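You operate a simulated robot arm through the tools that you are given. There is no shell and no other tool. Be economical: measure what you need, move in short steps, check, and stop when the job is done.

Carry out the task below with a simulated two-armed robot. There is one attempt and no reset: what you move stays moved.

Task
Pull the delivery tube out to its 12 oz mark and clamp it.
Fine: turn the clamp handle loose first; keep the tube still with one hand as you pull; end with it upright in the small grey tray. Set down upright: delivery tube.

Only the result counts: the job must be done as asked and must still hold three seconds after the hand-in. Knocking over, shifting, dropping, spilling or breaking anything else fails it.

Robot
Two 6-joint arms with two-finger parallel grippers on one trunk, on a base that drives. Base frame: it is fixed to the floor where the robot stands at the start and does not move with it; the origin is under the middle of the robot, x ahead of it, y to its left, z up; the surface under the hand at the start is at about z = 0.85. Units: m, rad, N and s.
The left shoulder is at the start at [0.07, 0.166, 1.432], the right one opposite. With the tool pointing down near the work surface each hand reaches from about 0.38 to 0.8 m from the robot's upright axis, wherever it stands, measured 20 degrees to its own side. Places, roughly: inner tube [0.6, 0.2, 1]; inside of the small grey tray [0.8, -0.1, 0.9]; tube clamp handle [0.5, 0.2, 1.1]. Payload 3.91 kg a hand.
The tool frame of a hand sits at the grasp point between the pads (the TCP): z along the fingers, y along the line on which they close. The tips reach 0.03 m beyond it. The gripper opens to 0.11 m. The fingers are 0.02 m wide and 0.01 m thick; the gripper's body (0.048 by 0.112 m) begins 0.055 m behind the TCP.
Orientation is told as [roll, pitch, yaw] about the base's x, y, z axes, in that order, counted from this pose: with the fingers straight down and closing along the base's y, the tool's x points along the base's -x, its y along +y and its z along -z.

Tools
- The arms move only by the tool play_rows. It takes "left_moves", "right_moves" or both (then of equal length, played together; a hand with none holds still); each is a list of rows, each an object (a shift or turn left out is 0, a gripper value left out holds the last) with "xyz": the shift along the tool's x, y, z in m, a list of three; "angular": the turn, a rotation vector about the tool's x, y, z in rad, a list of three; "grip": the gripper command, from -1 (shut) to 1 (fully open), values between in proportion. In form: [{"xyz": [x, y, z], "angular": [rx, ry, rz], "grip": grip}, ...]. A call has 1 to 12 rows; each row shifts and turns the commanded pose from where the row before left it, along the tool's axes as they then stand. A row lasts 0.2 s, in which the tool goes at most 0.05 m and 0.15 rad; a call with a longer step from one row to the next is refused whole, and so is a gripper value outside its range. A pose out of reach is approached as far as the arm can. The call stops where the force on the tool passes 40 N (or 10 N more than at its start, if that is more) or the arm is blocked; 0.2 s more then pass. Each finger travels about 0.108 m/s and halts on what it meets, pressing with about 33 N; the grip force reading is that of the motor and also rises with nothing between the fingers. The clock runs only during rows and for 0.2 s after the last one: add rows that do not move to give the fingers time. It gives the time, the measured TCP pose, the force on the tool (base axes), the opening and the grip force at its end, in the units of the frame above (readings bear some noise), with the torque about the TCP (base axes, N m) and any sound that the robot's microphone picked up.
- Cameras (640 x 400 px; columns grow to the right, rows downward): "scene" is now at [0.1244, 0.0025, 1.6457]; the picture's right is [0.07, -1.00, 0.00], its down [-0.78, -0.06, -0.63] and it looks along [0.63, 0.05, -0.78] (base axes); focal length 258 px, centre (320, 200). "left" rides on the left gripper at [0.077, -0.007, -0.115] in its tool frame; the picture's right is [0.09, 1.00, 0.00], its down [-0.80, 0.07, -0.59] and it looks along [-0.59, 0.05, 0.80] (tool axes); focal length 270 px, centre (320, 200). "right" rides on the right gripper at [0.077, 0.007, -0.115] in its tool frame; the picture's right is [-0.09, 1.00, 0.00], its down [-0.80, -0.07, -0.59] and it looks along [-0.59, -0.05, 0.80] (tool axes); focal length 270 px, centre (320, 200). There is no depth. A picture from a camera that has moved, and an enlarged one, comes with that camera's place and axes in the base frame and with its lens. The place of the scene camera against the robot may be out by one fixed shift of up to 0.012 m in any direction.
- get_image(camera): a new picture of that camera. No time passes.
- lift_body(by): slides the trunk up (or, below 0, down) by that many m; the arms and the scene camera ride with it, the base frame stays. It gives what a move gives, with no picture.
- roll_base(legs): drives the robot by 1 to 6 legs, each [ahead, left, turn to the left] in m, m and rad, along the robot's own axes; the way and the turn of a leg run together, so that a leg with both is an arc; at most 1.5 m and 3.142 rad a leg. The arms and the cameras ride along, it lands a little off, and it stops where it bumps. It gives what a move gives.
- turn_head(pan, tilt): turns the head with the scene camera to pan (to the left, within 1.501 rad either way) and tilt (down, from -0.506 to 1.204), counted from straight ahead of the robot. It gives what a move gives.
- inspect(camera, box): a new picture of the part [left, top, right, bottom] of that camera's present view, enlarged. No time passes.
- close_job(): hands the job in; it is judged then, once.

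Go step by step. Nothing tells you exact positions but the pictures and the camera data: compare them with the known pose of the tool, close in by small moves and look again before you grip or let go. The budget is 120 turns and 100 pictures, counting those below and the enlarged ones. Unless the task says otherwise, let go and move clear before handing in, and close with one line.

The tools are called after ">>>" by a JSON object that holds its "fn" and its "kwargs". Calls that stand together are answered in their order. play_rows: Moves the arms, as the interface text tells. Its arguments: {"type":"object","properties":{"left_moves":{"type":"array"},"right_moves":{"type":"array"}},"required":[]} The other tools are called the same way: lift_body (by) slides the trunk up or down; roll_base (legs) drives the base; turn_head (pan, tilt) turns the head that bears the scene camera; get_image (camera) takes a picture; inspect (camera, box) takes an enlarged picture of a part of a camera's view; close_job () hands the job in.

At the start:

```text
t: 0.0
left_ee_pos: [0.5223, 0.3325, 0.9986]
left_ee_rot: [-0.001, -0.003, 0.002]
left_wrist_force: [-0.5, 0.3, 0.8]
left_torque: [-0.02, 0.0, 0.0]
left_finger_gap: 0.11
left_finger_force: 0.0
right_ee_pos: [0.6904, -0.0505, 0.9992]
right_ee_rot: [-0.001, 0.001, 0.001]
right_wrist_force: [0.0, -0.3, -0.8]
right_torque: [0.02, -0.02, 0.01]
right_finger_gap: 0.1101
right_finger_force: 0.0
trunk travel left (down, up): [-0.927, 0.013]
robot x, y, heading: [0.0004, -0.0005, 0.001]
head pan, tilt: [0.072, 0.892]
```

scene: 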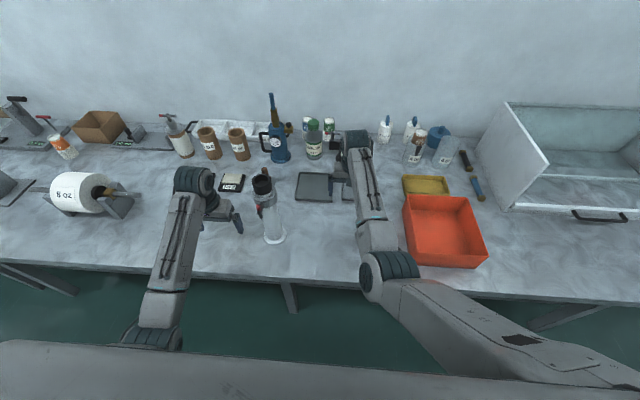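
right: 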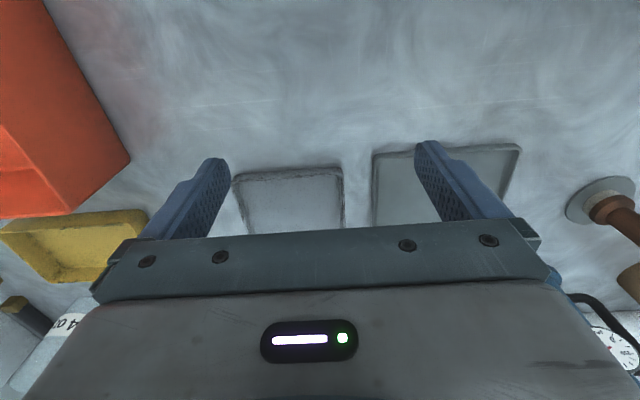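
left: 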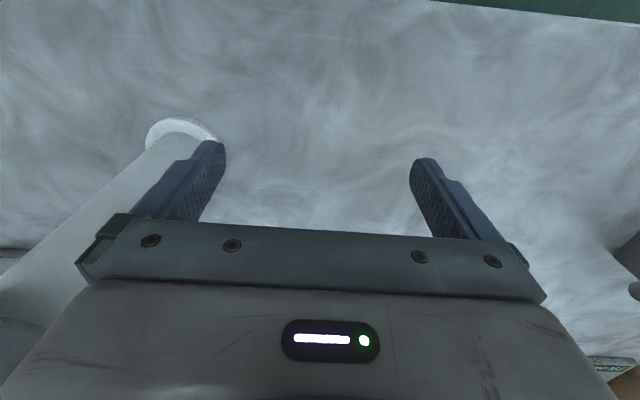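

I see a clear tube with a dark top and a red clamp handle near the left-centre of the bench, and two grey trays by the right hand. I'll enlarge the tube and the trays first.

>>> {"fn": "inspect", "kwargs": {"camera": "scene", "box": [220, 150, 320, 260]}}

>>> {"fn": "inspect", "kwargs": {"camera": "scene", "box": [180, 110, 380, 230]}}

```text
3.64 times, centred on (270, 205) of scene
camera zoom: at [0.1244, 0.0025, 1.6457], right [0.07, -1.0, 0.0], down [-0.78, -0.06, -0.63], along [0.63, 0.05, -0.78], focal length 940 px, centre (502, 182)
```

zoom: 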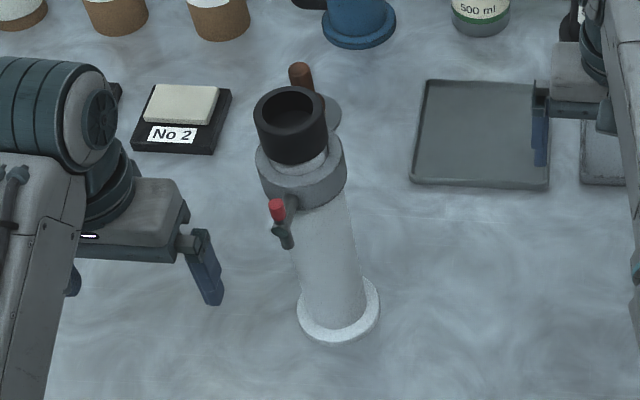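

```text
3.20 times, centred on (280, 170) of scene
camera zoom: at [0.1244, 0.0025, 1.6457], right [0.07, -1.0, 0.0], down [-0.78, -0.06, -0.63], along [0.63, 0.05, -0.78], focal length 827 px, centre (448, 296)
```

zoom: 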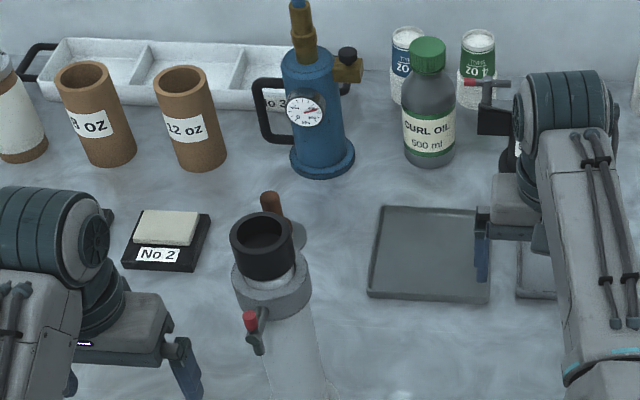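

The tube stands at about (0.60, 0.20), its clamp collar at z≈1.06 with a red-tipped lever facing me. I'll zoom closer.

>>> {"fn": "inspect", "kwargs": {"camera": "scene", "box": [245, 165, 295, 215]}}

>>> {"fn": "inspect", "kwargs": {"camera": "left", "box": [0, 100, 240, 350]}}

```text
8.00 times, centred on (270, 190) of scene
camera zoom: at [0.1244, 0.0025, 1.6457], right [0.07, -1.0, 0.0], down [-0.78, -0.06, -0.63], along [0.63, 0.05, -0.78], focal length 2068 px, centre (720, 280)
```

zoom: 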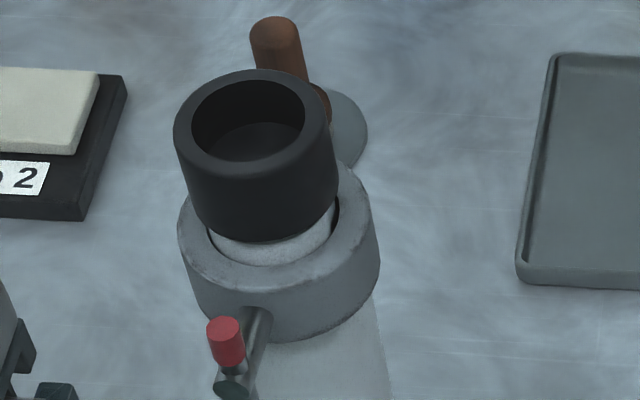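

```text
1.60 times, centred on (120, 225) of left
camera zoom: at [0.4464, 0.3262, 1.114], right [-0.09, 1.0, 0.0], down [0.8, 0.07, 0.6], along [0.59, 0.05, -0.8], focal length 432 px, centre (640, 160)
```

zoom: 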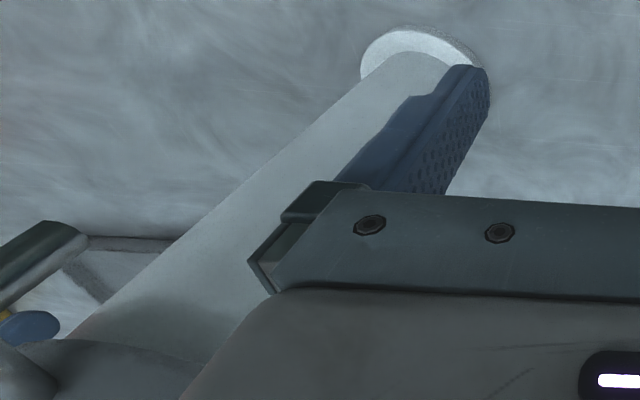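

The handle is a short shaft pointing at me with a red-tipped crank standing up. I need a side view, so I'll back off so the hands clear the bench, then lower the trunk.

>>> {"fn": "roll_base", "kwargs": {"legs": [[-0.5, 0, 0]]}}

```text
t: 3.0
left_ee_pos: [0.0181, 0.3338, 0.9973]
left_ee_rot: [-0.002, 0.0, 0.005]
left_wrist_force: [0.1, 0.0, -0.2]
left_torque: [0.03, 0.03, 0.0]
left_finger_gap: 0.1101
left_finger_force: 0.1
right_ee_pos: [0.1876, -0.0485, 0.9986]
right_ee_rot: [-0.001, 0.002, 0.005]
right_wrist_force: [0.4, 0.1, -0.4]
right_torque: [0.0, 0.0, -0.05]
right_finger_gap: 0.1099
right_finger_force: 0.1
trunk travel left (down, up): [-0.927, 0.013]
robot x, y, heading: [-0.5065, -0.0003, 0.003]
head pan, tilt: [0.072, 0.892]
```

>>> {"fn": "lift_body", "kwargs": {"by": -0.4}}

>>> {"fn": "turn_head", "kwargs": {"pan": 0.15, "tilt": 0.25}}

>>> {"fn": "get_image", "kwargs": {"camera": "scene"}}

```text
t: 6.8
left_ee_pos: [0.0172, 0.3335, 0.5998]
left_ee_rot: [0.0, -0.002, 0.004]
left_wrist_force: [-0.3, -0.3, 0.4]
left_torque: [0.03, 0.01, 0.05]
left_finger_gap: 0.1102
left_finger_force: 0.0
right_ee_pos: [0.1871, -0.0482, 0.5991]
right_ee_rot: [0.0, 0.001, 0.006]
right_wrist_force: [-0.1, 1.3, 0.3]
right_torque: [0.0, -0.02, -0.04]
right_finger_gap: 0.1098
right_finger_force: 0.0
trunk travel left (down, up): [-0.527, 0.413]
robot x, y, heading: [-0.5065, -0.002, 0.007]
head pan, tilt: [0.072, 0.892]
```

```text
t: 7.8
left_ee_pos: [0.0177, 0.334, 0.5989]
left_ee_rot: [0.001, -0.002, 0.006]
left_wrist_force: [0.0, 0.0, 0.5]
left_torque: [-0.03, 0.0, 0.03]
left_finger_gap: 0.1102
left_finger_force: 0.0
right_ee_pos: [0.1858, -0.0483, 0.6009]
right_ee_rot: [-0.001, 0.001, 0.006]
right_wrist_force: [-0.4, -0.1, -0.1]
right_torque: [0.03, 0.0, 0.01]
right_finger_gap: 0.1104
right_finger_force: 0.0
trunk travel left (down, up): [-0.527, 0.413]
robot x, y, heading: [-0.5037, -0.0006, 0.001]
head pan, tilt: [0.15, 0.25]
```

```text
92 pictures are left
camera scene: at [-0.3627, 0.0104, 1.3019], right [0.15, -0.99, 0.0], down [-0.25, -0.04, -0.97], along [0.96, 0.15, -0.25], focal length 258 px, centre (320, 200)
```

scene: 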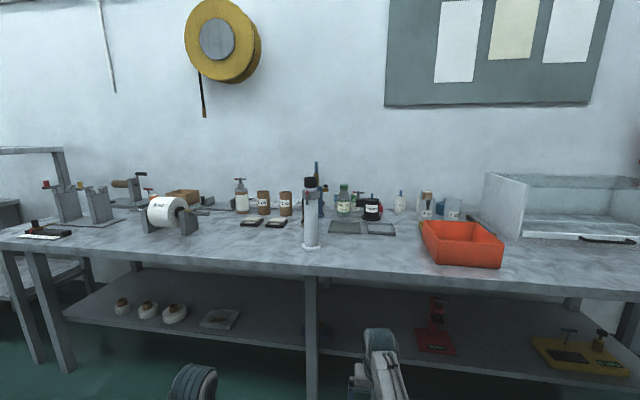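

>>> {"fn": "inspect", "kwargs": {"camera": "scene", "box": [285, 170, 335, 255]}}

>>> {"fn": "inspect", "kwargs": {"camera": "scene", "box": [300, 172, 324, 204]}}

>>> {"fn": "inspect", "kwargs": {"camera": "scene", "box": [310, 180, 440, 260]}}

```text
4.71 times, centred on (310, 212) of scene
camera zoom: at [-0.3627, 0.0104, 1.3019], right [0.15, -0.99, 0.0], down [-0.25, -0.04, -0.97], along [0.96, 0.15, -0.25], focal length 1216 px, centre (367, 141)
```

zoom: 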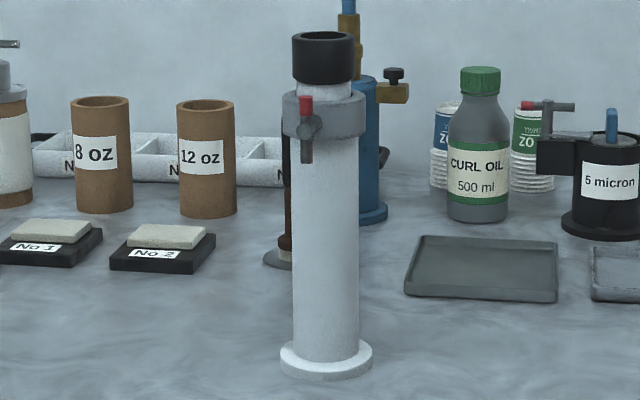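

```text
12.50 times, centred on (312, 188) of scene
camera zoom: at [-0.3627, 0.0104, 1.3019], right [0.15, -0.99, 0.0], down [-0.25, -0.04, -0.97], along [0.96, 0.15, -0.25], focal length 3231 px, centre (420, 350)
```

zoom: 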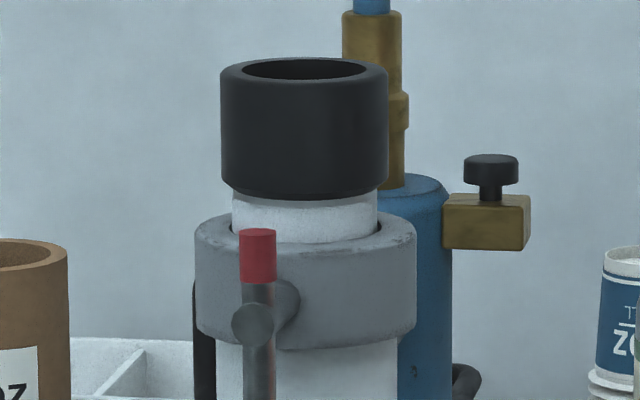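

```text
4.92 times, centred on (375, 220) of scene
camera zoom: at [-0.3627, 0.0104, 1.3019], right [0.15, -0.99, 0.0], down [-0.25, -0.04, -0.97], along [0.96, 0.15, -0.25], focal length 1272 px, centre (49, 102)
```

zoom: 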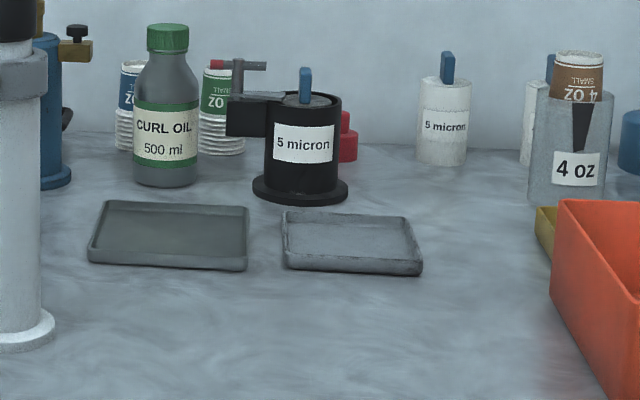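

The clamp handle is a T-bar, red end up, on a shaft at about (0.53, 0.20, 1.075). The black cap is about 5 cm across at z≈1.12, and the right-hand tray at about (0.85, -0.10) is the small grey one. While off the bench, I'll raise the trunk and pitch both hands so the fingers point ahead.

>>> {"fn": "lift_body", "kwargs": {"by": 0.25}}

>>> {"fn": "play_rows", "kwargs": {"left_moves": [{"xyz": [-0.04, 0, -0.02], "angular": [0, -0.1428, 0]}, {"xyz": [-0.04, 0, -0.02], "angular": [0, -0.1428, 0]}, {"xyz": [-0.04, 0, -0.02], "angular": [0, -0.1428, 0]}, {"xyz": [-0.02, 0, -0.04], "angular": [0, -0.1428, 0]}, {"angular": [0, -0.1428, 0]}, {"angular": [0, -0.1428, 0]}, {"angular": [0, -0.1428, 0]}, {"angular": [0, -0.1428, 0]}, {"angular": [0, -0.1428, 0]}, {"angular": [0, -0.1428, 0]}, {"angular": [0, -0.1428, 0]}], "right_moves": [{"xyz": [0, 0, -0.04], "angular": [0, -0.1428, 0]}, {"xyz": [0, 0, -0.04], "angular": [0, -0.1428, 0]}, {"xyz": [0, 0, -0.04], "angular": [0, -0.1428, 0]}, {"xyz": [0, 0, -0.04], "angular": [0, -0.1428, 0]}, {"angular": [0, -0.1428, 0]}, {"angular": [0, -0.1428, 0]}, {"angular": [0, -0.1428, 0]}, {"angular": [0, -0.1428, 0]}, {"angular": [0, -0.1428, 0]}, {"angular": [0, -0.1428, 0]}, {"angular": [0, -0.1428, 0]}]}}

```text
t: 10.4
left_ee_pos: [0.017, 0.3334, 0.8497]
left_ee_rot: [-0.001, -0.002, 0.006]
left_wrist_force: [0.1, 0.0, -0.2]
left_torque: [0.04, -0.01, 0.0]
left_finger_gap: 0.1102
left_finger_force: 0.0
right_ee_pos: [0.1874, -0.0483, 0.8488]
right_ee_rot: [0.0, 0.001, 0.005]
right_wrist_force: [0.0, 0.3, -0.4]
right_torque: [0.01, -0.01, 0.01]
right_finger_gap: 0.1098
right_finger_force: 0.1
trunk travel left (down, up): [-0.777, 0.163]
robot x, y, heading: [-0.505, -0.0006, 0.007]
head pan, tilt: [0.15, 0.25]
```

```text
t: 11.8
left_ee_pos: [0.1295, 0.3355, 0.9716]
left_ee_rot: [0.0, -0.809, 0.006]
left_wrist_force: [-0.7, -0.6, -0.4]
left_torque: [0.02, 0.0, 0.04]
left_finger_gap: 0.11
left_finger_force: 0.0
right_ee_pos: [0.2262, -0.1418, 1.0984]
right_ee_rot: [-0.141, -0.979, 0.069]
right_wrist_force: [-0.3, 0.1, 0.1]
right_torque: [0.04, 0.0, 0.02]
right_finger_gap: 0.1101
right_finger_force: 0.1
right hand out of reach, approached as far as the arm can: row 3, 4, 5, 6
trunk travel left (down, up): [-0.777, 0.163]
robot x, y, heading: [-0.5002, -0.0006, 0.005]
head pan, tilt: [0.15, 0.25]
stopped in row 6 (right hand): the arm was blocked; the commanded pose is now the measured one
```

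The left hand pitched fine, but the right hit a reach limit partway. I'll continue with the left alone, and try the right again moved outward and forward.

>>> {"fn": "play_rows", "kwargs": {"left_moves": [{"angular": [0, -0.14, 0]}, {"angular": [0, -0.14, 0]}, {"angular": [0, -0.14, 0]}, {"angular": [0, -0.14, 0]}, {"angular": [0, -0.14, 0]}, {"angular": [0, -0.06, 0]}]}}

>>> {"fn": "get_image", "kwargs": {"camera": "scene"}}

```text
t: 13.2
left_ee_pos: [0.1285, 0.3355, 0.9706]
left_ee_rot: [3.013, -1.57, -3.009]
left_wrist_force: [0.0, -0.4, 0.1]
left_torque: [-0.02, 0.02, 0.04]
left_finger_gap: 0.1099
left_finger_force: 0.1
right_ee_pos: [0.2267, -0.142, 1.0977]
right_ee_rot: [-0.139, -0.977, 0.072]
right_wrist_force: [0.1, 0.0, -0.4]
right_torque: [-0.02, 0.0, -0.02]
right_finger_gap: 0.1101
right_finger_force: 0.1
trunk travel left (down, up): [-0.777, 0.163]
robot x, y, heading: [-0.5048, -0.004, 0.007]
head pan, tilt: [0.15, 0.25]
```

```text
88 pictures are left
camera scene: at [-0.3627, 0.0105, 1.552], right [0.15, -0.99, 0.0], down [-0.24, -0.04, -0.97], along [0.96, 0.15, -0.25], focal length 258 px, centre (320, 200)
```

scene: 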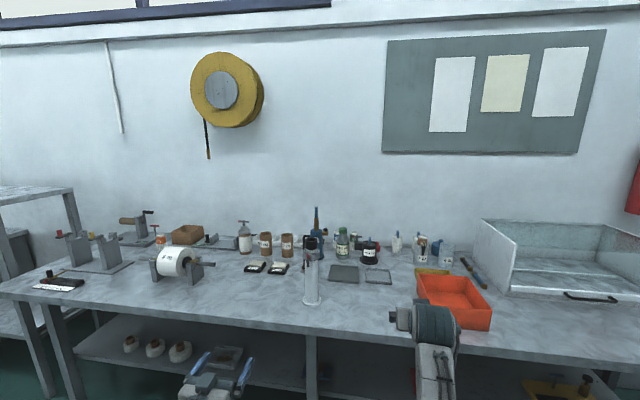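

Left is now horizontal. I'll bring the right hand to the mirrored place and finish its pitch.

>>> {"fn": "play_rows", "kwargs": {"right_moves": [{"xyz": [0, -0.045, 0]}, {"xyz": [0.02, -0.04, 0]}, {"xyz": [0.03, -0.03, 0]}, {"xyz": [0.03, -0.03, 0]}, {"xyz": [0.03, 0, 0], "angular": [0, -0.1, 0]}, {"angular": [0, -0.14, 0]}, {"angular": [0, -0.14, 0]}, {"angular": [0, -0.14, 0]}, {"angular": [0, -0.07, 0]}]}}

```text
t: 15.2
left_ee_pos: [0.1292, 0.3357, 0.9713]
left_ee_rot: [-0.158, -1.569, 0.163]
left_wrist_force: [0.0, -0.2, -0.4]
left_torque: [-0.02, 0.02, 0.01]
left_finger_gap: 0.1103
left_finger_force: 0.1
right_ee_pos: [0.1581, -0.288, 1.016]
right_ee_rot: [-1.583, -1.498, 1.542]
right_wrist_force: [-0.6, -0.1, 0.8]
right_torque: [0.0, 0.0, -0.01]
right_finger_gap: 0.1099
right_finger_force: 0.1
trunk travel left (down, up): [-0.777, 0.163]
robot x, y, heading: [-0.506, 0.0005, 0.005]
head pan, tilt: [0.15, 0.25]
```

Both hands point ahead now. I'll raise the left a little and level the right, then drive left and ahead so the tube stands in front of the right shoulder.

>>> {"fn": "play_rows", "kwargs": {"left_moves": [{"xyz": [-0.04, 0, 0]}, {}], "right_moves": [{"xyz": [-0.04, 0, 0], "angular": [0, 0, 0.073]}, {"angular": [0.08, 0, 0]}]}}

>>> {"fn": "roll_base", "kwargs": {"legs": [[0, 0.33, 0], [0.38, 0, 0]]}}

>>> {"fn": "turn_head", "kwargs": {"pan": -0.15, "tilt": 0.6}}

>>> {"fn": "get_image", "kwargs": {"camera": "scene"}}

>>> {"fn": "get_image", "kwargs": {"camera": "right"}}

```text
t: 15.8
left_ee_pos: [0.1286, 0.336, 1.0108]
left_ee_rot: [-0.69, -1.567, 0.692]
left_wrist_force: [-0.6, -0.1, -0.1]
left_torque: [0.01, 0.0, -0.01]
left_finger_gap: 0.11
left_finger_force: 0.0
right_ee_pos: [0.1607, -0.2828, 1.059]
right_ee_rot: [2.376, -1.571, -2.496]
right_wrist_force: [0.4, 0.0, -0.3]
right_torque: [0.0, 0.0, 0.02]
right_finger_gap: 0.1103
right_finger_force: 0.0
trunk travel left (down, up): [-0.777, 0.163]
robot x, y, heading: [-0.5024, -0.0014, 0.006]
head pan, tilt: [0.15, 0.25]
```

```text
t: 19.9
left_ee_pos: [0.4999, 0.6605, 1.0117]
left_ee_rot: [-0.383, -1.569, 0.379]
left_wrist_force: [-0.9, -0.1, -0.5]
left_torque: [-0.05, -0.03, 0.03]
left_finger_gap: 0.11
left_finger_force: 0.1
right_ee_pos: [0.5253, 0.0395, 1.0593]
right_ee_rot: [2.747, -1.569, -2.876]
right_wrist_force: [0.0, -0.9, -0.7]
right_torque: [0.0, 0.03, 0.02]
right_finger_gap: 0.1101
right_finger_force: 0.1
trunk travel left (down, up): [-0.777, 0.163]
robot x, y, heading: [-0.1326, 0.3263, -0.002]
head pan, tilt: [0.15, 0.25]
```

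```text
t: 20.7
left_ee_pos: [0.5009, 0.6599, 1.01]
left_ee_rot: [-0.273, -1.569, 0.269]
left_wrist_force: [0.4, -0.2, 0.1]
left_torque: [0.0, -0.02, 0.03]
left_finger_gap: 0.1101
left_finger_force: 0.1
right_ee_pos: [0.5267, 0.039, 1.0586]
right_ee_rot: [2.038, -1.57, -2.166]
right_wrist_force: [0.0, 0.5, -0.3]
right_torque: [-0.01, 0.01, 0.0]
right_finger_gap: 0.1098
right_finger_force: 0.1
trunk travel left (down, up): [-0.777, 0.163]
robot x, y, heading: [-0.1376, 0.3255, -0.0]
head pan, tilt: [-0.15, 0.6]
```

```text
87 pictures are left
camera scene: at [0.0008, 0.3109, 1.5198], right [-0.15, -0.99, 0.0], down [-0.56, 0.09, -0.83], along [0.82, -0.13, -0.56], focal length 258 px, centre (320, 200)
```

scene: 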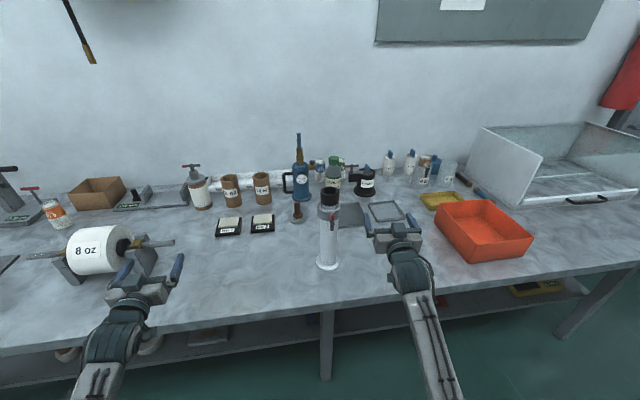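

```text
86 pictures are left
camera right: at [0.4143, 0.0614, 0.9814], right [0.13, 0.99, 0.09], down [-0.6, 0.01, 0.8], along [0.79, -0.16, 0.59], focal length 270 px, centre (320, 200)
```

right: 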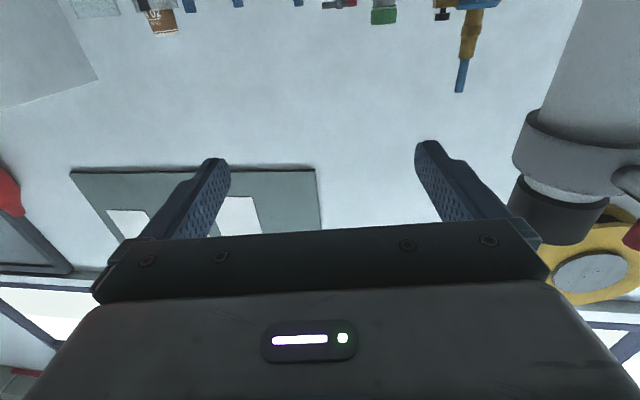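

The hands are placed well. I'll move the left hand beside the tube and turn it toward the tube.

>>> {"fn": "play_rows", "kwargs": {"left_moves": [{"xyz": [0, -0.05, 0]}, {"xyz": [0, -0.05, 0]}, {"xyz": [0, -0.05, 0]}, {"xyz": [0, -0.05, 0]}, {"xyz": [0, -0.05, 0]}, {"xyz": [0, -0.05, 0]}, {"xyz": [0, -0.04, 0], "angular": [0.14, 0, 0]}, {"angular": [0.14, 0, 0]}, {"angular": [0.14, 0, 0]}, {"angular": [0.14, 0, 0]}, {"angular": [0.14, 0, 0]}, {}]}}

>>> {"fn": "get_image", "kwargs": {"camera": "left"}}

>>> {"fn": "inspect", "kwargs": {"camera": "scene", "box": [230, 170, 430, 300]}}

```text
t: 22.0
left_ee_pos: [0.5077, 0.4871, 0.983]
left_ee_rot: [1.532, -1.408, -1.527]
left_wrist_force: [-0.1, -0.5, 0.4]
left_torque: [-0.02, -0.03, 0.0]
left_finger_gap: 0.11
left_finger_force: 0.1
left hand out of reach, approached as far as the arm can: row 5, 6
right_ee_pos: [0.5261, 0.0409, 1.058]
right_ee_rot: [-2.309, -1.572, 2.179]
right_wrist_force: [-1.0, 0.2, -0.1]
right_torque: [-0.01, -0.01, -0.02]
right_finger_gap: 0.1101
right_finger_force: 0.2
trunk travel left (down, up): [-0.777, 0.163]
robot x, y, heading: [-0.1324, 0.3273, -0.004]
head pan, tilt: [-0.15, 0.6]
stopped in row 6 (left hand): the arm was blocked; the commanded pose is now the measured one
```

```text
85 pictures are left
camera left: at [0.3943, 0.4944, 0.9075], right [0.0, 1.0, 0.07], down [-0.59, -0.06, 0.81], along [0.81, -0.04, 0.59], focal length 270 px, centre (320, 200)
```

left: 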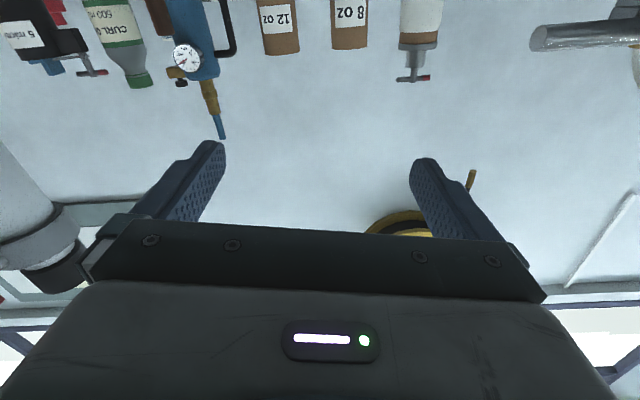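

```text
3.08 times, centred on (330, 235) of scene
camera zoom: at [0.0015, 0.3123, 1.5197], right [-0.15, -0.99, 0.0], down [-0.56, 0.09, -0.82], along [0.82, -0.13, -0.57], focal length 795 px, centre (289, 92)
```

zoom: 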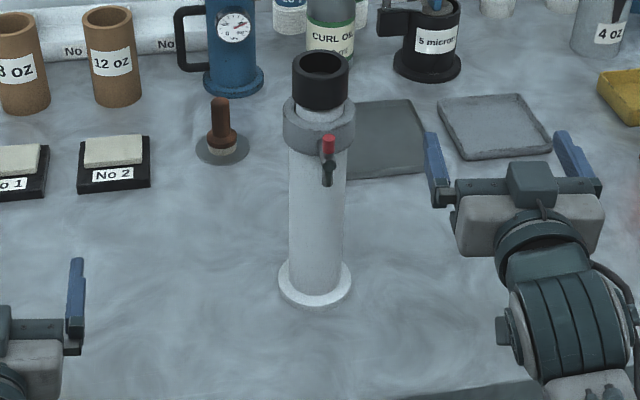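

The arms can't cross inward while pointing straight ahead, so the left must yaw toward the tube first. I'll back the left out, yaw it about 1 rad, then shift the base further left.

>>> {"fn": "play_rows", "kwargs": {"left_moves": [{"xyz": [0, 0.05, 0], "angular": [0, 0, -0.15]}, {"xyz": [0, 0, 0], "angular": [0.14, 0, 0]}, {"angular": [0.14, 0, 0]}, {"angular": [0.14, 0, 0]}, {"angular": [0.14, 0, 0]}, {"angular": [0.14, 0, 0]}, {"angular": [0.14, 0, 0]}, {"angular": [0.14, 0, 0]}, {}]}}

>>> {"fn": "roll_base", "kwargs": {"legs": [[0, 0.13, 0]]}}

```text
t: 24.0
left_ee_pos: [0.5075, 0.5342, 0.9913]
left_ee_rot: [-0.042, -1.563, -0.938]
left_wrist_force: [0.9, 0.2, -0.4]
left_torque: [-0.02, -0.02, -0.01]
left_finger_gap: 0.11
left_finger_force: 0.0
right_ee_pos: [0.5245, 0.0392, 1.059]
right_ee_rot: [2.753, -1.572, -2.881]
right_wrist_force: [-1.0, -0.4, -0.1]
right_torque: [-0.01, -0.02, 0.01]
right_finger_gap: 0.11
right_finger_force: 0.1
trunk travel left (down, up): [-0.777, 0.163]
robot x, y, heading: [-0.1364, 0.3295, -0.003]
head pan, tilt: [-0.15, 0.6]
```

```text
t: 25.3
left_ee_pos: [0.5067, 0.6644, 0.9921]
left_ee_rot: [-0.011, -1.561, -0.965]
left_wrist_force: [-0.3, 0.2, -0.9]
left_torque: [0.02, 0.01, -0.02]
left_finger_gap: 0.1099
left_finger_force: 0.0
right_ee_pos: [0.5262, 0.1697, 1.0582]
right_ee_rot: [1.33, -1.568, -1.459]
right_wrist_force: [-1.1, -0.4, 0.6]
right_torque: [0.04, -0.01, 0.0]
right_finger_gap: 0.1096
right_finger_force: 0.0
trunk travel left (down, up): [-0.777, 0.163]
robot x, y, heading: [-0.1366, 0.4593, -0.004]
head pan, tilt: [-0.15, 0.6]
```

The base shift brought the right hand's open fingers close to the lever, so I'll check for contact before moving on.

>>> {"fn": "get_image", "kwargs": {"camera": "right"}}

>>> {"fn": "inspect", "kwargs": {"camera": "scene", "box": [320, 180, 470, 290]}}

```text
83 pictures are left
camera right: at [0.4148, 0.1913, 0.981], right [0.13, 0.99, 0.09], down [-0.6, 0.01, 0.8], along [0.79, -0.16, 0.59], focal length 270 px, centre (320, 200)
```

right: 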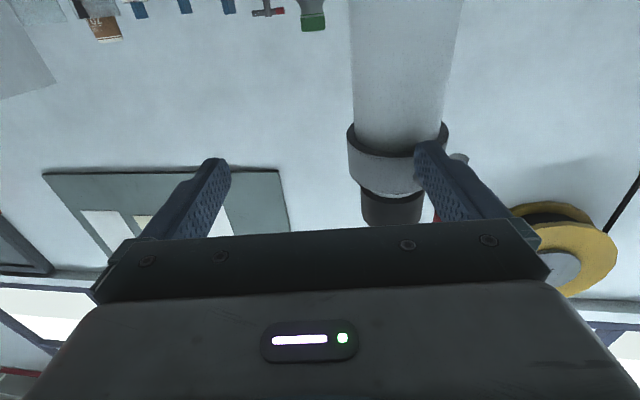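

```text
3.64 times, centred on (395, 235) of scene
camera zoom: at [0.0009, 0.4397, 1.5198], right [-0.15, -0.99, 0.0], down [-0.56, 0.09, -0.82], along [0.82, -0.12, -0.57], focal length 940 px, centre (47, 73)
```

zoom: 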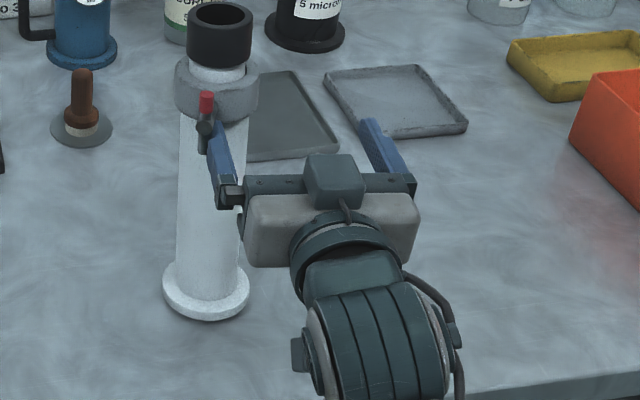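

It stopped just short of the handle shaft and the tube is still upright. I'll pull the right hand straight back, then move the left hand toward the tube.

>>> {"fn": "play_rows", "kwargs": {"right_moves": [{"xyz": [0, 0, -0.03]}, {"xyz": [0, 0, -0.04]}, {"xyz": [0, 0, -0.03]}, {}]}}

>>> {"fn": "turn_head", "kwargs": {"pan": -0.35, "tilt": 0.7}}

>>> {"fn": "get_image", "kwargs": {"camera": "scene"}}

>>> {"fn": "inspect", "kwargs": {"camera": "right", "box": [260, 60, 500, 230]}}

```text
t: 26.3
left_ee_pos: [0.5082, 0.6658, 0.9925]
left_ee_rot: [-0.127, -1.56, -0.851]
left_wrist_force: [0.7, 1.0, 0.6]
left_torque: [0.01, 0.0, 0.03]
left_finger_gap: 0.1099
left_finger_force: 0.0
right_ee_pos: [0.4288, 0.1828, 1.0587]
right_ee_rot: [2.434, -1.569, -2.564]
right_wrist_force: [0.3, 0.1, -1.5]
right_torque: [-0.12, 0.1, 0.03]
right_finger_gap: 0.1099
right_finger_force: 0.1
trunk travel left (down, up): [-0.777, 0.163]
robot x, y, heading: [-0.1333, 0.4576, -0.004]
head pan, tilt: [-0.15, 0.6]
```

```text
t: 27.0
left_ee_pos: [0.5066, 0.6655, 0.992]
left_ee_rot: [-0.116, -1.563, -0.859]
left_wrist_force: [0.6, 0.1, -0.5]
left_torque: [0.04, -0.01, 0.01]
left_finger_gap: 0.1099
left_finger_force: 0.0
right_ee_pos: [0.427, 0.1831, 1.0592]
right_ee_rot: [-1.673, -1.571, 1.544]
right_wrist_force: [-1.0, 0.7, -2.2]
right_torque: [-0.04, 0.05, 0.06]
right_finger_gap: 0.1101
right_finger_force: 0.1
trunk travel left (down, up): [-0.777, 0.163]
robot x, y, heading: [-0.1334, 0.4587, -0.003]
head pan, tilt: [-0.351, 0.7]
```

```text
81 pictures are left
camera scene: at [-0.0064, 0.4257, 1.5112], right [-0.34, -0.94, 0.0], down [-0.6, 0.22, -0.77], along [0.72, -0.26, -0.64], focal length 258 px, centre (320, 200)
```

scene: 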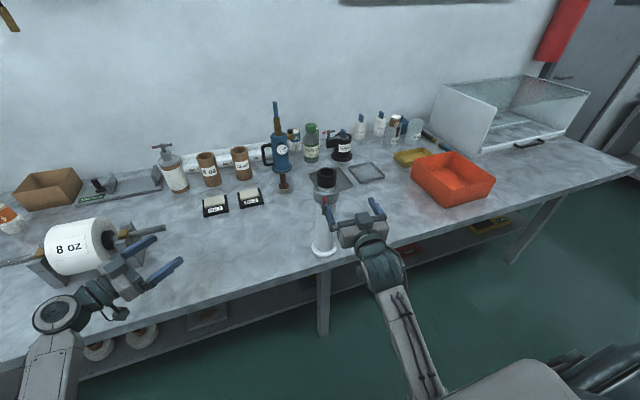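

```text
2.35 times, centred on (380, 145) of right
camera zoom: at [0.3157, 0.2052, 0.9815], right [0.13, 0.99, 0.09], down [-0.6, 0.01, 0.8], along [0.79, -0.15, 0.59], focal length 636 px, centre (179, 329)
```

zoom: 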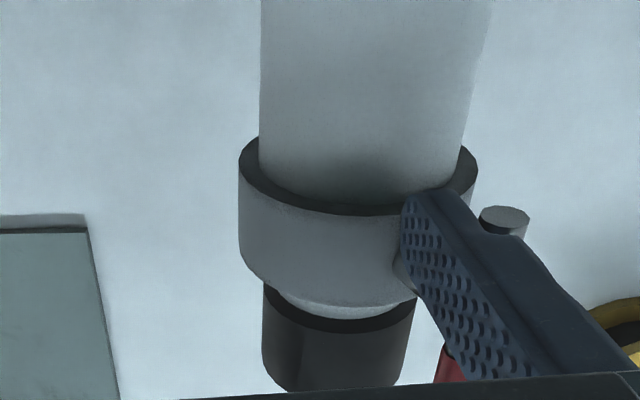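

The handle is intact. Now I'll bring the left hand to a stand-off about 12 cm from the outer tube.

>>> {"fn": "play_rows", "kwargs": {"left_moves": [{"xyz": [0.003, -0.0238, 0.0395]}, {"xyz": [0.003, -0.0238, 0.0395]}, {"xyz": [0.003, -0.0238, 0.0395]}, {"xyz": [0.003, -0.0238, 0.0395]}, {"xyz": [0.003, -0.0238, 0.0395]}, {"xyz": [0.003, -0.0238, 0.0395]}, {"xyz": [0.003, -0.0238, 0.0395]}, {"xyz": [0.001, -0.0238, 0.0395]}, {}]}}

>>> {"fn": "get_image", "kwargs": {"camera": "left"}}

>>> {"fn": "inspect", "kwargs": {"camera": "scene", "box": [230, 150, 430, 280]}}

```text
t: 28.5
left_ee_pos: [0.5263, 0.4351, 0.9411]
left_ee_rot: [0.496, -1.469, -1.441]
left_wrist_force: [-1.0, 0.0, 3.4]
left_torque: [0.2, 0.22, 0.05]
left_finger_gap: 0.1099
left_finger_force: 0.1
left hand out of reach, approached as far as the arm can: row 7
right_ee_pos: [0.4258, 0.1836, 1.0579]
right_ee_rot: [-0.263, -1.569, 0.133]
right_wrist_force: [0.2, 0.1, -2.6]
right_torque: [-0.18, 0.1, 0.02]
right_finger_gap: 0.1099
right_finger_force: 0.0
trunk travel left (down, up): [-0.777, 0.163]
robot x, y, heading: [-0.1338, 0.4629, -0.006]
head pan, tilt: [-0.351, 0.7]
stopped in row 7 (left hand): the force on the tool passed its limit at 70 N (the readings are from after the stop); the commanded pose is now the measured one
```

```text
79 pictures are left
camera left: at [0.4543, 0.5323, 0.8749], right [0.81, 0.59, -0.04], down [-0.28, 0.44, 0.85], along [0.52, -0.68, 0.52], focal length 270 px, centre (320, 200)
```

left: 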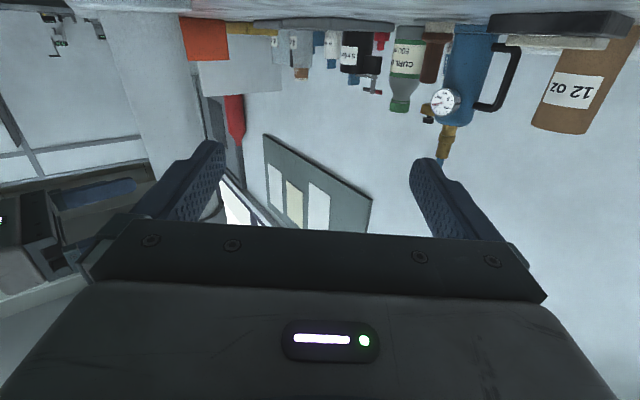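

```text
3.08 times, centred on (330, 215) of scene
camera zoom: at [-0.0087, 0.4247, 1.5114], right [-0.35, -0.94, 0.0], down [-0.6, 0.22, -0.77], along [0.72, -0.26, -0.64], focal length 795 px, centre (289, 154)
```

zoom: 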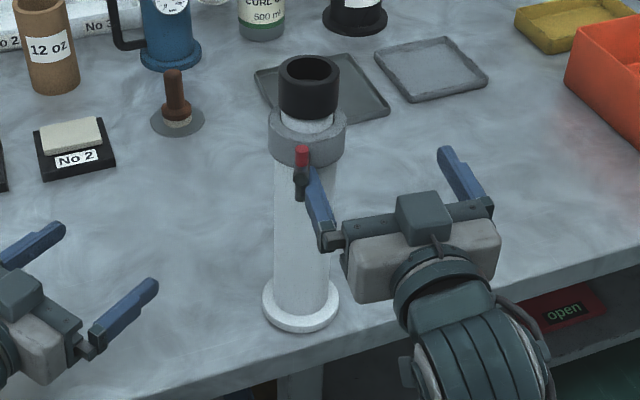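

The left hand ran out of reach (wrist bent too far, standing too close) and dipped until it touched the bench; nothing else was hit. I'll retract it, then work from further back with a lower trunk so the forearms lie flatter.

>>> {"fn": "play_rows", "kwargs": {"left_moves": [{"xyz": [-0.03, 0, -0.01], "angular": [0, -0.081, -0.0586]}, {"xyz": [-0.03, 0, -0.03], "angular": [-0.1, 0, 0]}, {"xyz": [0, 0, -0.04], "angular": [-0.12, 0, 0]}, {"angular": [-0.12, 0, 0]}, {}]}}

>>> {"fn": "roll_base", "kwargs": {"legs": [[-0.18, 0, 0], [0, -0.06, 0]]}}

>>> {"fn": "lift_body", "kwargs": {"by": -0.15}}

```text
t: 29.7
left_ee_pos: [0.4852, 0.5099, 0.9997]
left_ee_rot: [0.935, -1.518, -1.537]
left_wrist_force: [0.8, 0.7, 0.0]
left_torque: [0.0, 0.0, 0.02]
left_finger_gap: 0.11
left_finger_force: 0.1
right_ee_pos: [0.4284, 0.1841, 1.0577]
right_ee_rot: [-0.403, -1.57, 0.273]
right_wrist_force: [-0.7, 0.2, -1.6]
right_torque: [-0.12, 0.06, 0.02]
right_finger_gap: 0.11
right_finger_force: 0.2
trunk travel left (down, up): [-0.777, 0.163]
robot x, y, heading: [-0.1346, 0.4606, -0.002]
head pan, tilt: [-0.351, 0.7]
```

```text
t: 31.8
left_ee_pos: [0.3006, 0.4513, 0.9931]
left_ee_rot: [0.728, -1.517, -1.338]
left_wrist_force: [-1.0, -0.8, 0.0]
left_torque: [0.03, 0.02, -0.02]
left_finger_gap: 0.1101
left_finger_force: 0.2
right_ee_pos: [0.247, 0.124, 1.0581]
right_ee_rot: [-0.876, -1.569, 0.744]
right_wrist_force: [0.3, -0.6, -1.0]
right_torque: [0.0, 0.01, 0.03]
right_finger_gap: 0.1102
right_finger_force: 0.1
trunk travel left (down, up): [-0.777, 0.163]
robot x, y, heading: [-0.3139, 0.3976, -0.006]
head pan, tilt: [-0.351, 0.7]
```

```text
t: 33.5
left_ee_pos: [0.301, 0.4501, 0.8434]
left_ee_rot: [0.755, -1.512, -1.359]
left_wrist_force: [0.1, -0.4, 0.0]
left_torque: [-0.01, 0.03, 0.01]
left_finger_gap: 0.1099
left_finger_force: 0.0
right_ee_pos: [0.247, 0.1218, 0.908]
right_ee_rot: [-0.241, -1.569, 0.109]
right_wrist_force: [0.1, -0.2, 0.7]
right_torque: [0.02, 0.0, 0.03]
right_finger_gap: 0.1099
right_finger_force: 0.0
trunk travel left (down, up): [-0.627, 0.313]
robot x, y, heading: [-0.3152, 0.3981, -0.006]
head pan, tilt: [-0.351, 0.7]
```

Now I'll raise both hands above bench level, level the left, and approach the tube to about 12 cm.

>>> {"fn": "play_rows", "kwargs": {"left_moves": [{"xyz": [-0.048, 0, 0], "angular": [0, -0.043, -0.04]}, {"xyz": [-0.048, 0, 0]}, {"xyz": [-0.045, 0, 0]}, {"xyz": [0, -0.008, 0.045]}, {"xyz": [0, -0.008, 0.045]}, {"xyz": [0, -0.008, 0.045]}, {"xyz": [0, -0.008, 0.045]}, {"xyz": [0, -0.008, 0.045]}, {"xyz": [0, 0, 0.04]}, {}], "right_moves": [{"xyz": [-0.048, 0, 0]}, {"xyz": [-0.048, 0, 0]}, {"xyz": [-0.048, 0, 0]}, {}, {}, {}, {}, {}, {}, {}]}}

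>>> {"fn": "get_image", "kwargs": {"camera": "left"}}

>>> {"fn": "get_image", "kwargs": {"camera": "scene"}}

```text
t: 34.6
left_ee_pos: [0.3426, 0.4678, 0.9364]
left_ee_rot: [0.832, -1.411, -1.394]
left_wrist_force: [0.3, -0.7, -0.5]
left_torque: [0.0, -0.01, 0.03]
left_finger_gap: 0.1099
left_finger_force: 0.1
left hand out of reach, approached as far as the arm can: row 5
right_ee_pos: [0.2477, 0.1218, 1.051]
right_ee_rot: [-0.538, -1.566, 0.405]
right_wrist_force: [0.4, -0.5, 0.4]
right_torque: [0.0, -0.02, -0.02]
right_finger_gap: 0.1101
right_finger_force: 0.1
trunk travel left (down, up): [-0.627, 0.313]
robot x, y, heading: [-0.3162, 0.3976, -0.007]
head pan, tilt: [-0.351, 0.7]
stopped in row 5 (left hand): the arm was blocked; the commanded pose is now the measured one
```

```text
77 pictures are left
camera left: at [0.2403, 0.5355, 0.8728], right [0.53, 0.85, 0.03], down [-0.44, 0.25, 0.86], along [0.72, -0.47, 0.51], focal length 270 px, centre (320, 200)
```

left: 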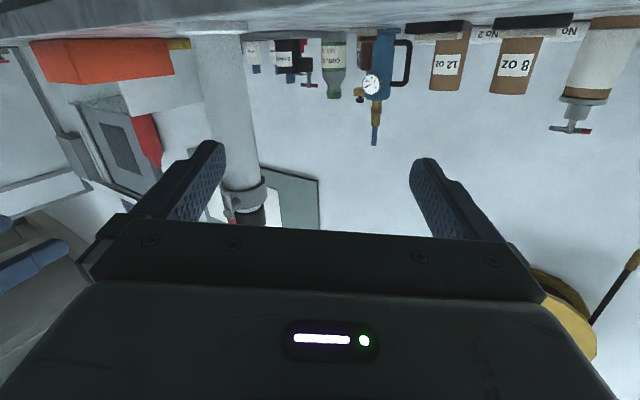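

```text
76 pictures are left
camera scene: at [-0.1854, 0.3665, 1.361], right [-0.35, -0.94, 0.0], down [-0.6, 0.23, -0.76], along [0.72, -0.27, -0.64], focal length 258 px, centre (320, 200)
```

scene: 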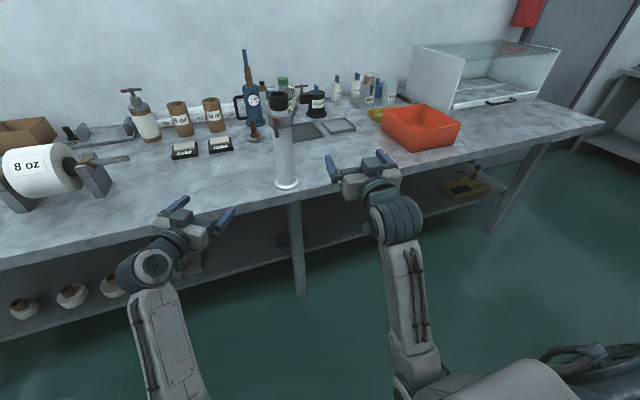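

The pattern shows each shoulder can't swing inward much, so both arms must come in from their own sides. I'll straighten the left hand, then place the robot turned about 0.7 rad to the right, so the right hand faces the lever and the left comes from the +y side.

>>> {"fn": "play_rows", "kwargs": {"left_moves": [{"xyz": [-0.03, 0.02, -0.02], "angular": [0, -0.054, -0.059]}, {"xyz": [-0.03, 0.02, -0.01], "angular": [0, -0.054, -0.059]}, {"angular": [0.14, 0, 0]}, {}]}}

>>> {"fn": "roll_base", "kwargs": {"legs": [[0, 0.284, 0], [0, 0, -0.69]]}}

>>> {"fn": "get_image", "kwargs": {"camera": "scene"}}

```text
t: 35.6
left_ee_pos: [0.3369, 0.5119, 1.0034]
left_ee_rot: [-2.979, -1.566, 2.278]
left_wrist_force: [0.4, 0.2, 0.4]
left_torque: [0.0, 0.03, -0.03]
left_finger_gap: 0.1101
left_finger_force: 0.1
right_ee_pos: [0.2458, 0.1221, 1.0512]
right_ee_rot: [-0.286, -1.569, 0.15]
right_wrist_force: [-0.6, -0.2, 0.8]
right_torque: [0.03, -0.01, -0.01]
right_finger_gap: 0.1101
right_finger_force: 0.0
trunk travel left (down, up): [-0.627, 0.313]
robot x, y, heading: [-0.3144, 0.3983, -0.006]
head pan, tilt: [-0.351, 0.7]
```

```text
t: 39.4
left_ee_pos: [0.2625, 0.3571, 1.0022]
left_ee_rot: [-2.968, -1.57, 1.576]
left_wrist_force: [0.6, -0.4, -0.7]
left_torque: [-0.01, -0.01, -0.02]
left_finger_gap: 0.1098
left_finger_force: 0.0
right_ee_pos: [-0.0566, 0.1143, 1.0521]
right_ee_rot: [-0.413, -1.569, -0.41]
right_wrist_force: [0.8, -0.6, -0.2]
right_torque: [-0.02, -0.02, -0.01]
right_finger_gap: 0.1102
right_finger_force: 0.1
trunk travel left (down, up): [-0.627, 0.313]
robot x, y, heading: [-0.3136, 0.6881, -0.697]
head pan, tilt: [-0.351, 0.7]
```

```text
75 pictures are left
camera scene: at [-0.2332, 0.5771, 1.3611], right [-0.87, -0.5, 0.0], down [-0.32, 0.56, -0.76], along [0.38, -0.66, -0.64], focal length 258 px, centre (320, 200)
```

scene: 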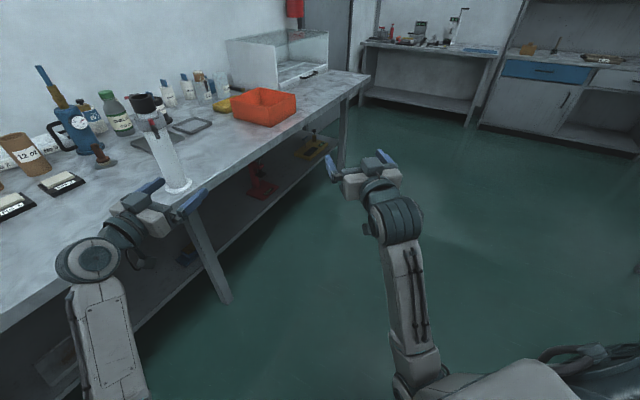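

Clear. Now I'll drive diagonally (world +x) so the left hand arrives beside the tube.

>>> {"fn": "roll_base", "kwargs": {"legs": [[0.26, 0.22, 0]]}}

>>> {"fn": "turn_head", "kwargs": {"pan": 0.0, "tilt": 0.6}}

>>> {"fn": "get_image", "kwargs": {"camera": "scene"}}

>>> {"fn": "get_image", "kwargs": {"camera": "left"}}

```text
t: 41.5
left_ee_pos: [0.5417, 0.3578, 1.0256]
left_ee_rot: [2.697, -1.534, 2.18]
left_wrist_force: [-0.1, 0.2, -0.7]
left_torque: [0.02, -0.01, -0.01]
left_finger_gap: 0.1103
left_finger_force: 0.1
right_ee_pos: [0.2277, 0.1189, 1.0605]
right_ee_rot: [2.523, -1.548, 2.926]
right_wrist_force: [0.7, 0.8, 0.2]
right_torque: [0.0, -0.02, 0.0]
right_finger_gap: 0.11
right_finger_force: 0.0
trunk travel left (down, up): [-0.627, 0.313]
robot x, y, heading: [-0.0013, 0.6857, -0.704]
head pan, tilt: [-0.351, 0.7]
stopped in leg 1: the robot was blocked; the commanded pose is now the measured one
```

```text
t: 42.3
left_ee_pos: [0.5408, 0.3562, 1.0248]
left_ee_rot: [2.565, -1.538, 2.312]
left_wrist_force: [-0.7, 0.5, 0.0]
left_torque: [0.01, 0.02, 0.02]
left_finger_gap: 0.1101
left_finger_force: 0.1
right_ee_pos: [0.2272, 0.117, 1.0597]
right_ee_rot: [2.433, -1.548, 3.02]
right_wrist_force: [0.2, 0.3, 0.7]
right_torque: [0.0, 0.01, 0.03]
right_finger_gap: 0.1102
right_finger_force: 0.0
trunk travel left (down, up): [-0.627, 0.313]
robot x, y, heading: [-0.0012, 0.6871, -0.701]
head pan, tilt: [0.0, 0.6]
```

```text
74 pictures are left
camera scene: at [0.0721, 0.5979, 1.3727], right [-0.65, -0.76, -0.01], down [-0.41, 0.36, -0.84], along [0.64, -0.54, -0.55], focal length 258 px, centre (320, 200)
```

scene: 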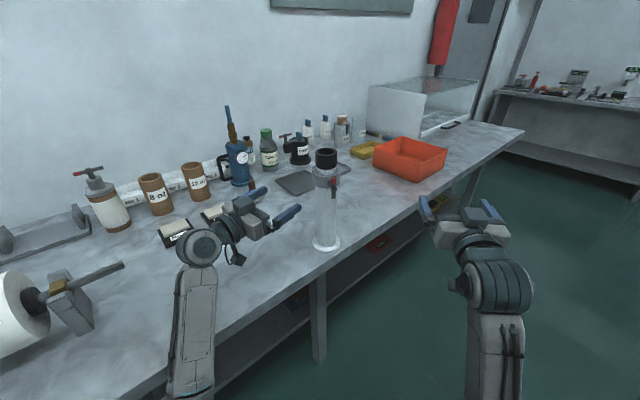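

```text
73 pictures are left
camera left: at [0.5174, 0.468, 0.944], right [0.98, 0.16, -0.07], down [-0.05, 0.62, 0.79], along [0.17, -0.77, 0.61], focal length 270 px, centre (320, 200)
```

left: 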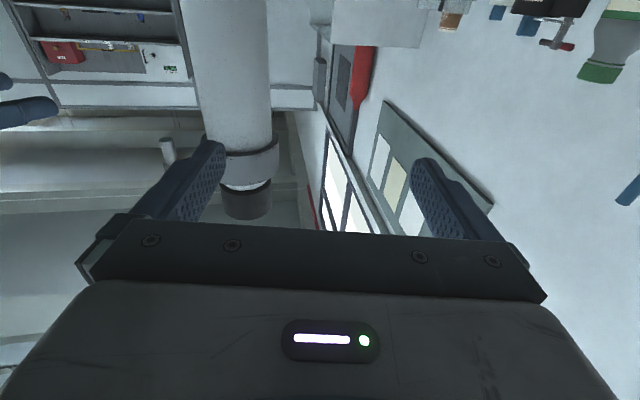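

The base bumped the bench and tilted slightly, so I'll back off about 3 cm and check that everything still stands.

>>> {"fn": "roll_base", "kwargs": {"legs": [[-0.025, -0.02, 0]]}}

>>> {"fn": "get_image", "kwargs": {"camera": "scene"}}

>>> {"fn": "inspect", "kwargs": {"camera": "scene", "box": [270, 130, 400, 260]}}

```text
t: 43.2
left_ee_pos: [0.5347, 0.354, 1.0022]
left_ee_rot: [-2.31, -1.555, 0.91]
left_wrist_force: [0.2, 0.0, -0.3]
left_torque: [0.0, -0.02, 0.01]
left_finger_gap: 0.1102
left_finger_force: 0.2
right_ee_pos: [0.2216, 0.1143, 1.0504]
right_ee_rot: [-0.705, -1.567, -0.124]
right_wrist_force: [-0.1, 0.7, -0.2]
right_torque: [0.01, 0.02, 0.02]
right_finger_gap: 0.11
right_finger_force: 0.1
trunk travel left (down, up): [-0.627, 0.313]
robot x, y, heading: [-0.036, 0.6855, -0.7]
head pan, tilt: [0.0, 0.6]
```

```text
72 pictures are left
camera scene: at [0.0733, 0.5949, 1.3691], right [-0.65, -0.76, 0.0], down [-0.43, 0.37, -0.82], along [0.63, -0.53, -0.57], focal length 258 px, centre (320, 200)
```

scene: 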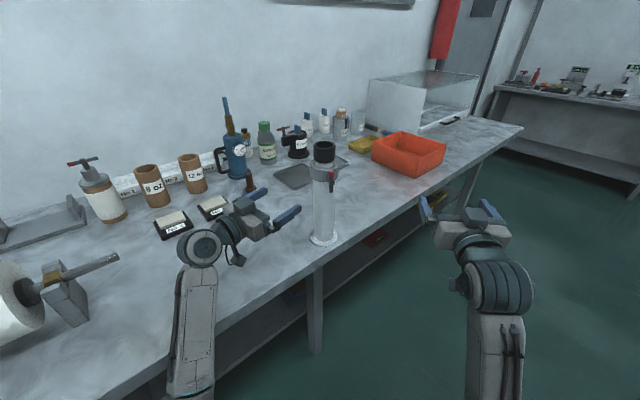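

```text
3.08 times, centred on (335, 195) of scene
camera zoom: at [0.0733, 0.5949, 1.3691], right [-0.65, -0.76, 0.0], down [-0.43, 0.37, -0.82], along [0.63, -0.53, -0.57], focal length 795 px, centre (274, 215)
```

zoom: 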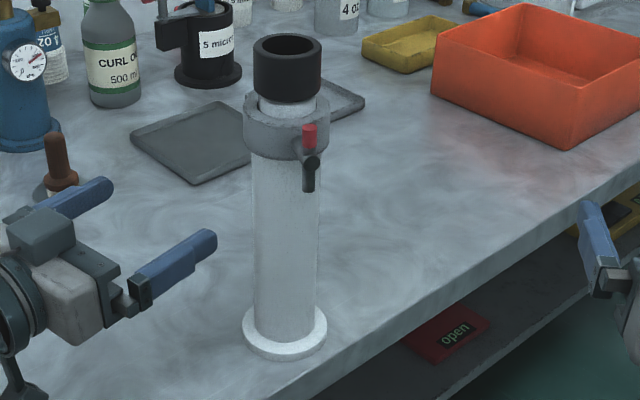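

Comparing views, the tube was dragged about 10 cm towards me when I pulled the right hand back; it is upright at about (0.49, 0.23) with its handle shaft pointing along (-0.91, 0.41). I'll line the left hand up with it.

>>> {"fn": "play_rows", "kwargs": {"left_moves": [{"xyz": [0.01, -0.032, 0]}, {"xyz": [0.012, -0.032, 0]}, {"xyz": [0, 0, 0.03]}, {}]}}

>>> {"fn": "get_image", "kwargs": {"camera": "left"}}

>>> {"fn": "inspect", "kwargs": {"camera": "scene", "box": [270, 130, 400, 260]}}

```text
t: 44.2
left_ee_pos: [0.4806, 0.3228, 0.969]
left_ee_rot: [0.095, -1.549, -1.489]
left_wrist_force: [0.9, -0.8, 0.0]
left_torque: [-0.02, 0.0, 0.03]
left_finger_gap: 0.11
left_finger_force: 0.1
right_ee_pos: [0.2202, 0.1148, 1.0513]
right_ee_rot: [-0.91, -1.569, 0.079]
right_wrist_force: [-0.1, -0.6, 0.5]
right_torque: [0.01, 0.04, 0.02]
right_finger_gap: 0.1101
right_finger_force: 0.0
trunk travel left (down, up): [-0.627, 0.313]
robot x, y, heading: [-0.0314, 0.6864, -0.7]
head pan, tilt: [0.0, 0.6]
```

```text
70 pictures are left
camera left: at [0.4555, 0.4375, 0.8946], right [0.98, 0.18, -0.09], down [-0.03, 0.58, 0.81], along [0.19, -0.79, 0.58], focal length 270 px, centre (320, 200)
```

left: 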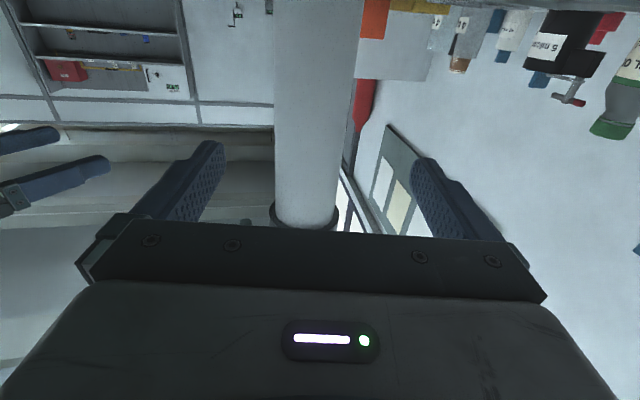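

```text
3.08 times, centred on (335, 195) of scene
camera zoom: at [0.072, 0.5956, 1.3699], right [-0.65, -0.76, 0.0], down [-0.43, 0.37, -0.83], along [0.63, -0.53, -0.56], focal length 795 px, centre (274, 215)
```

zoom: 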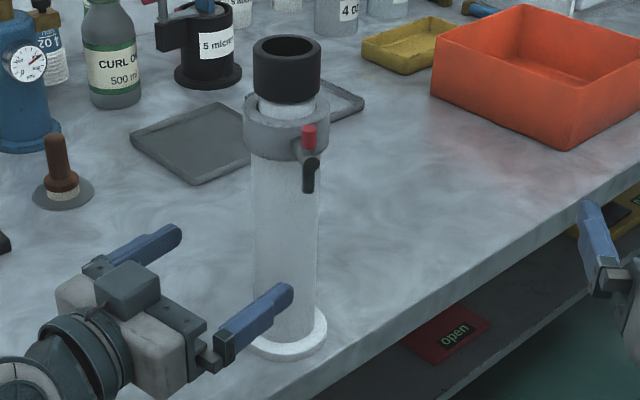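

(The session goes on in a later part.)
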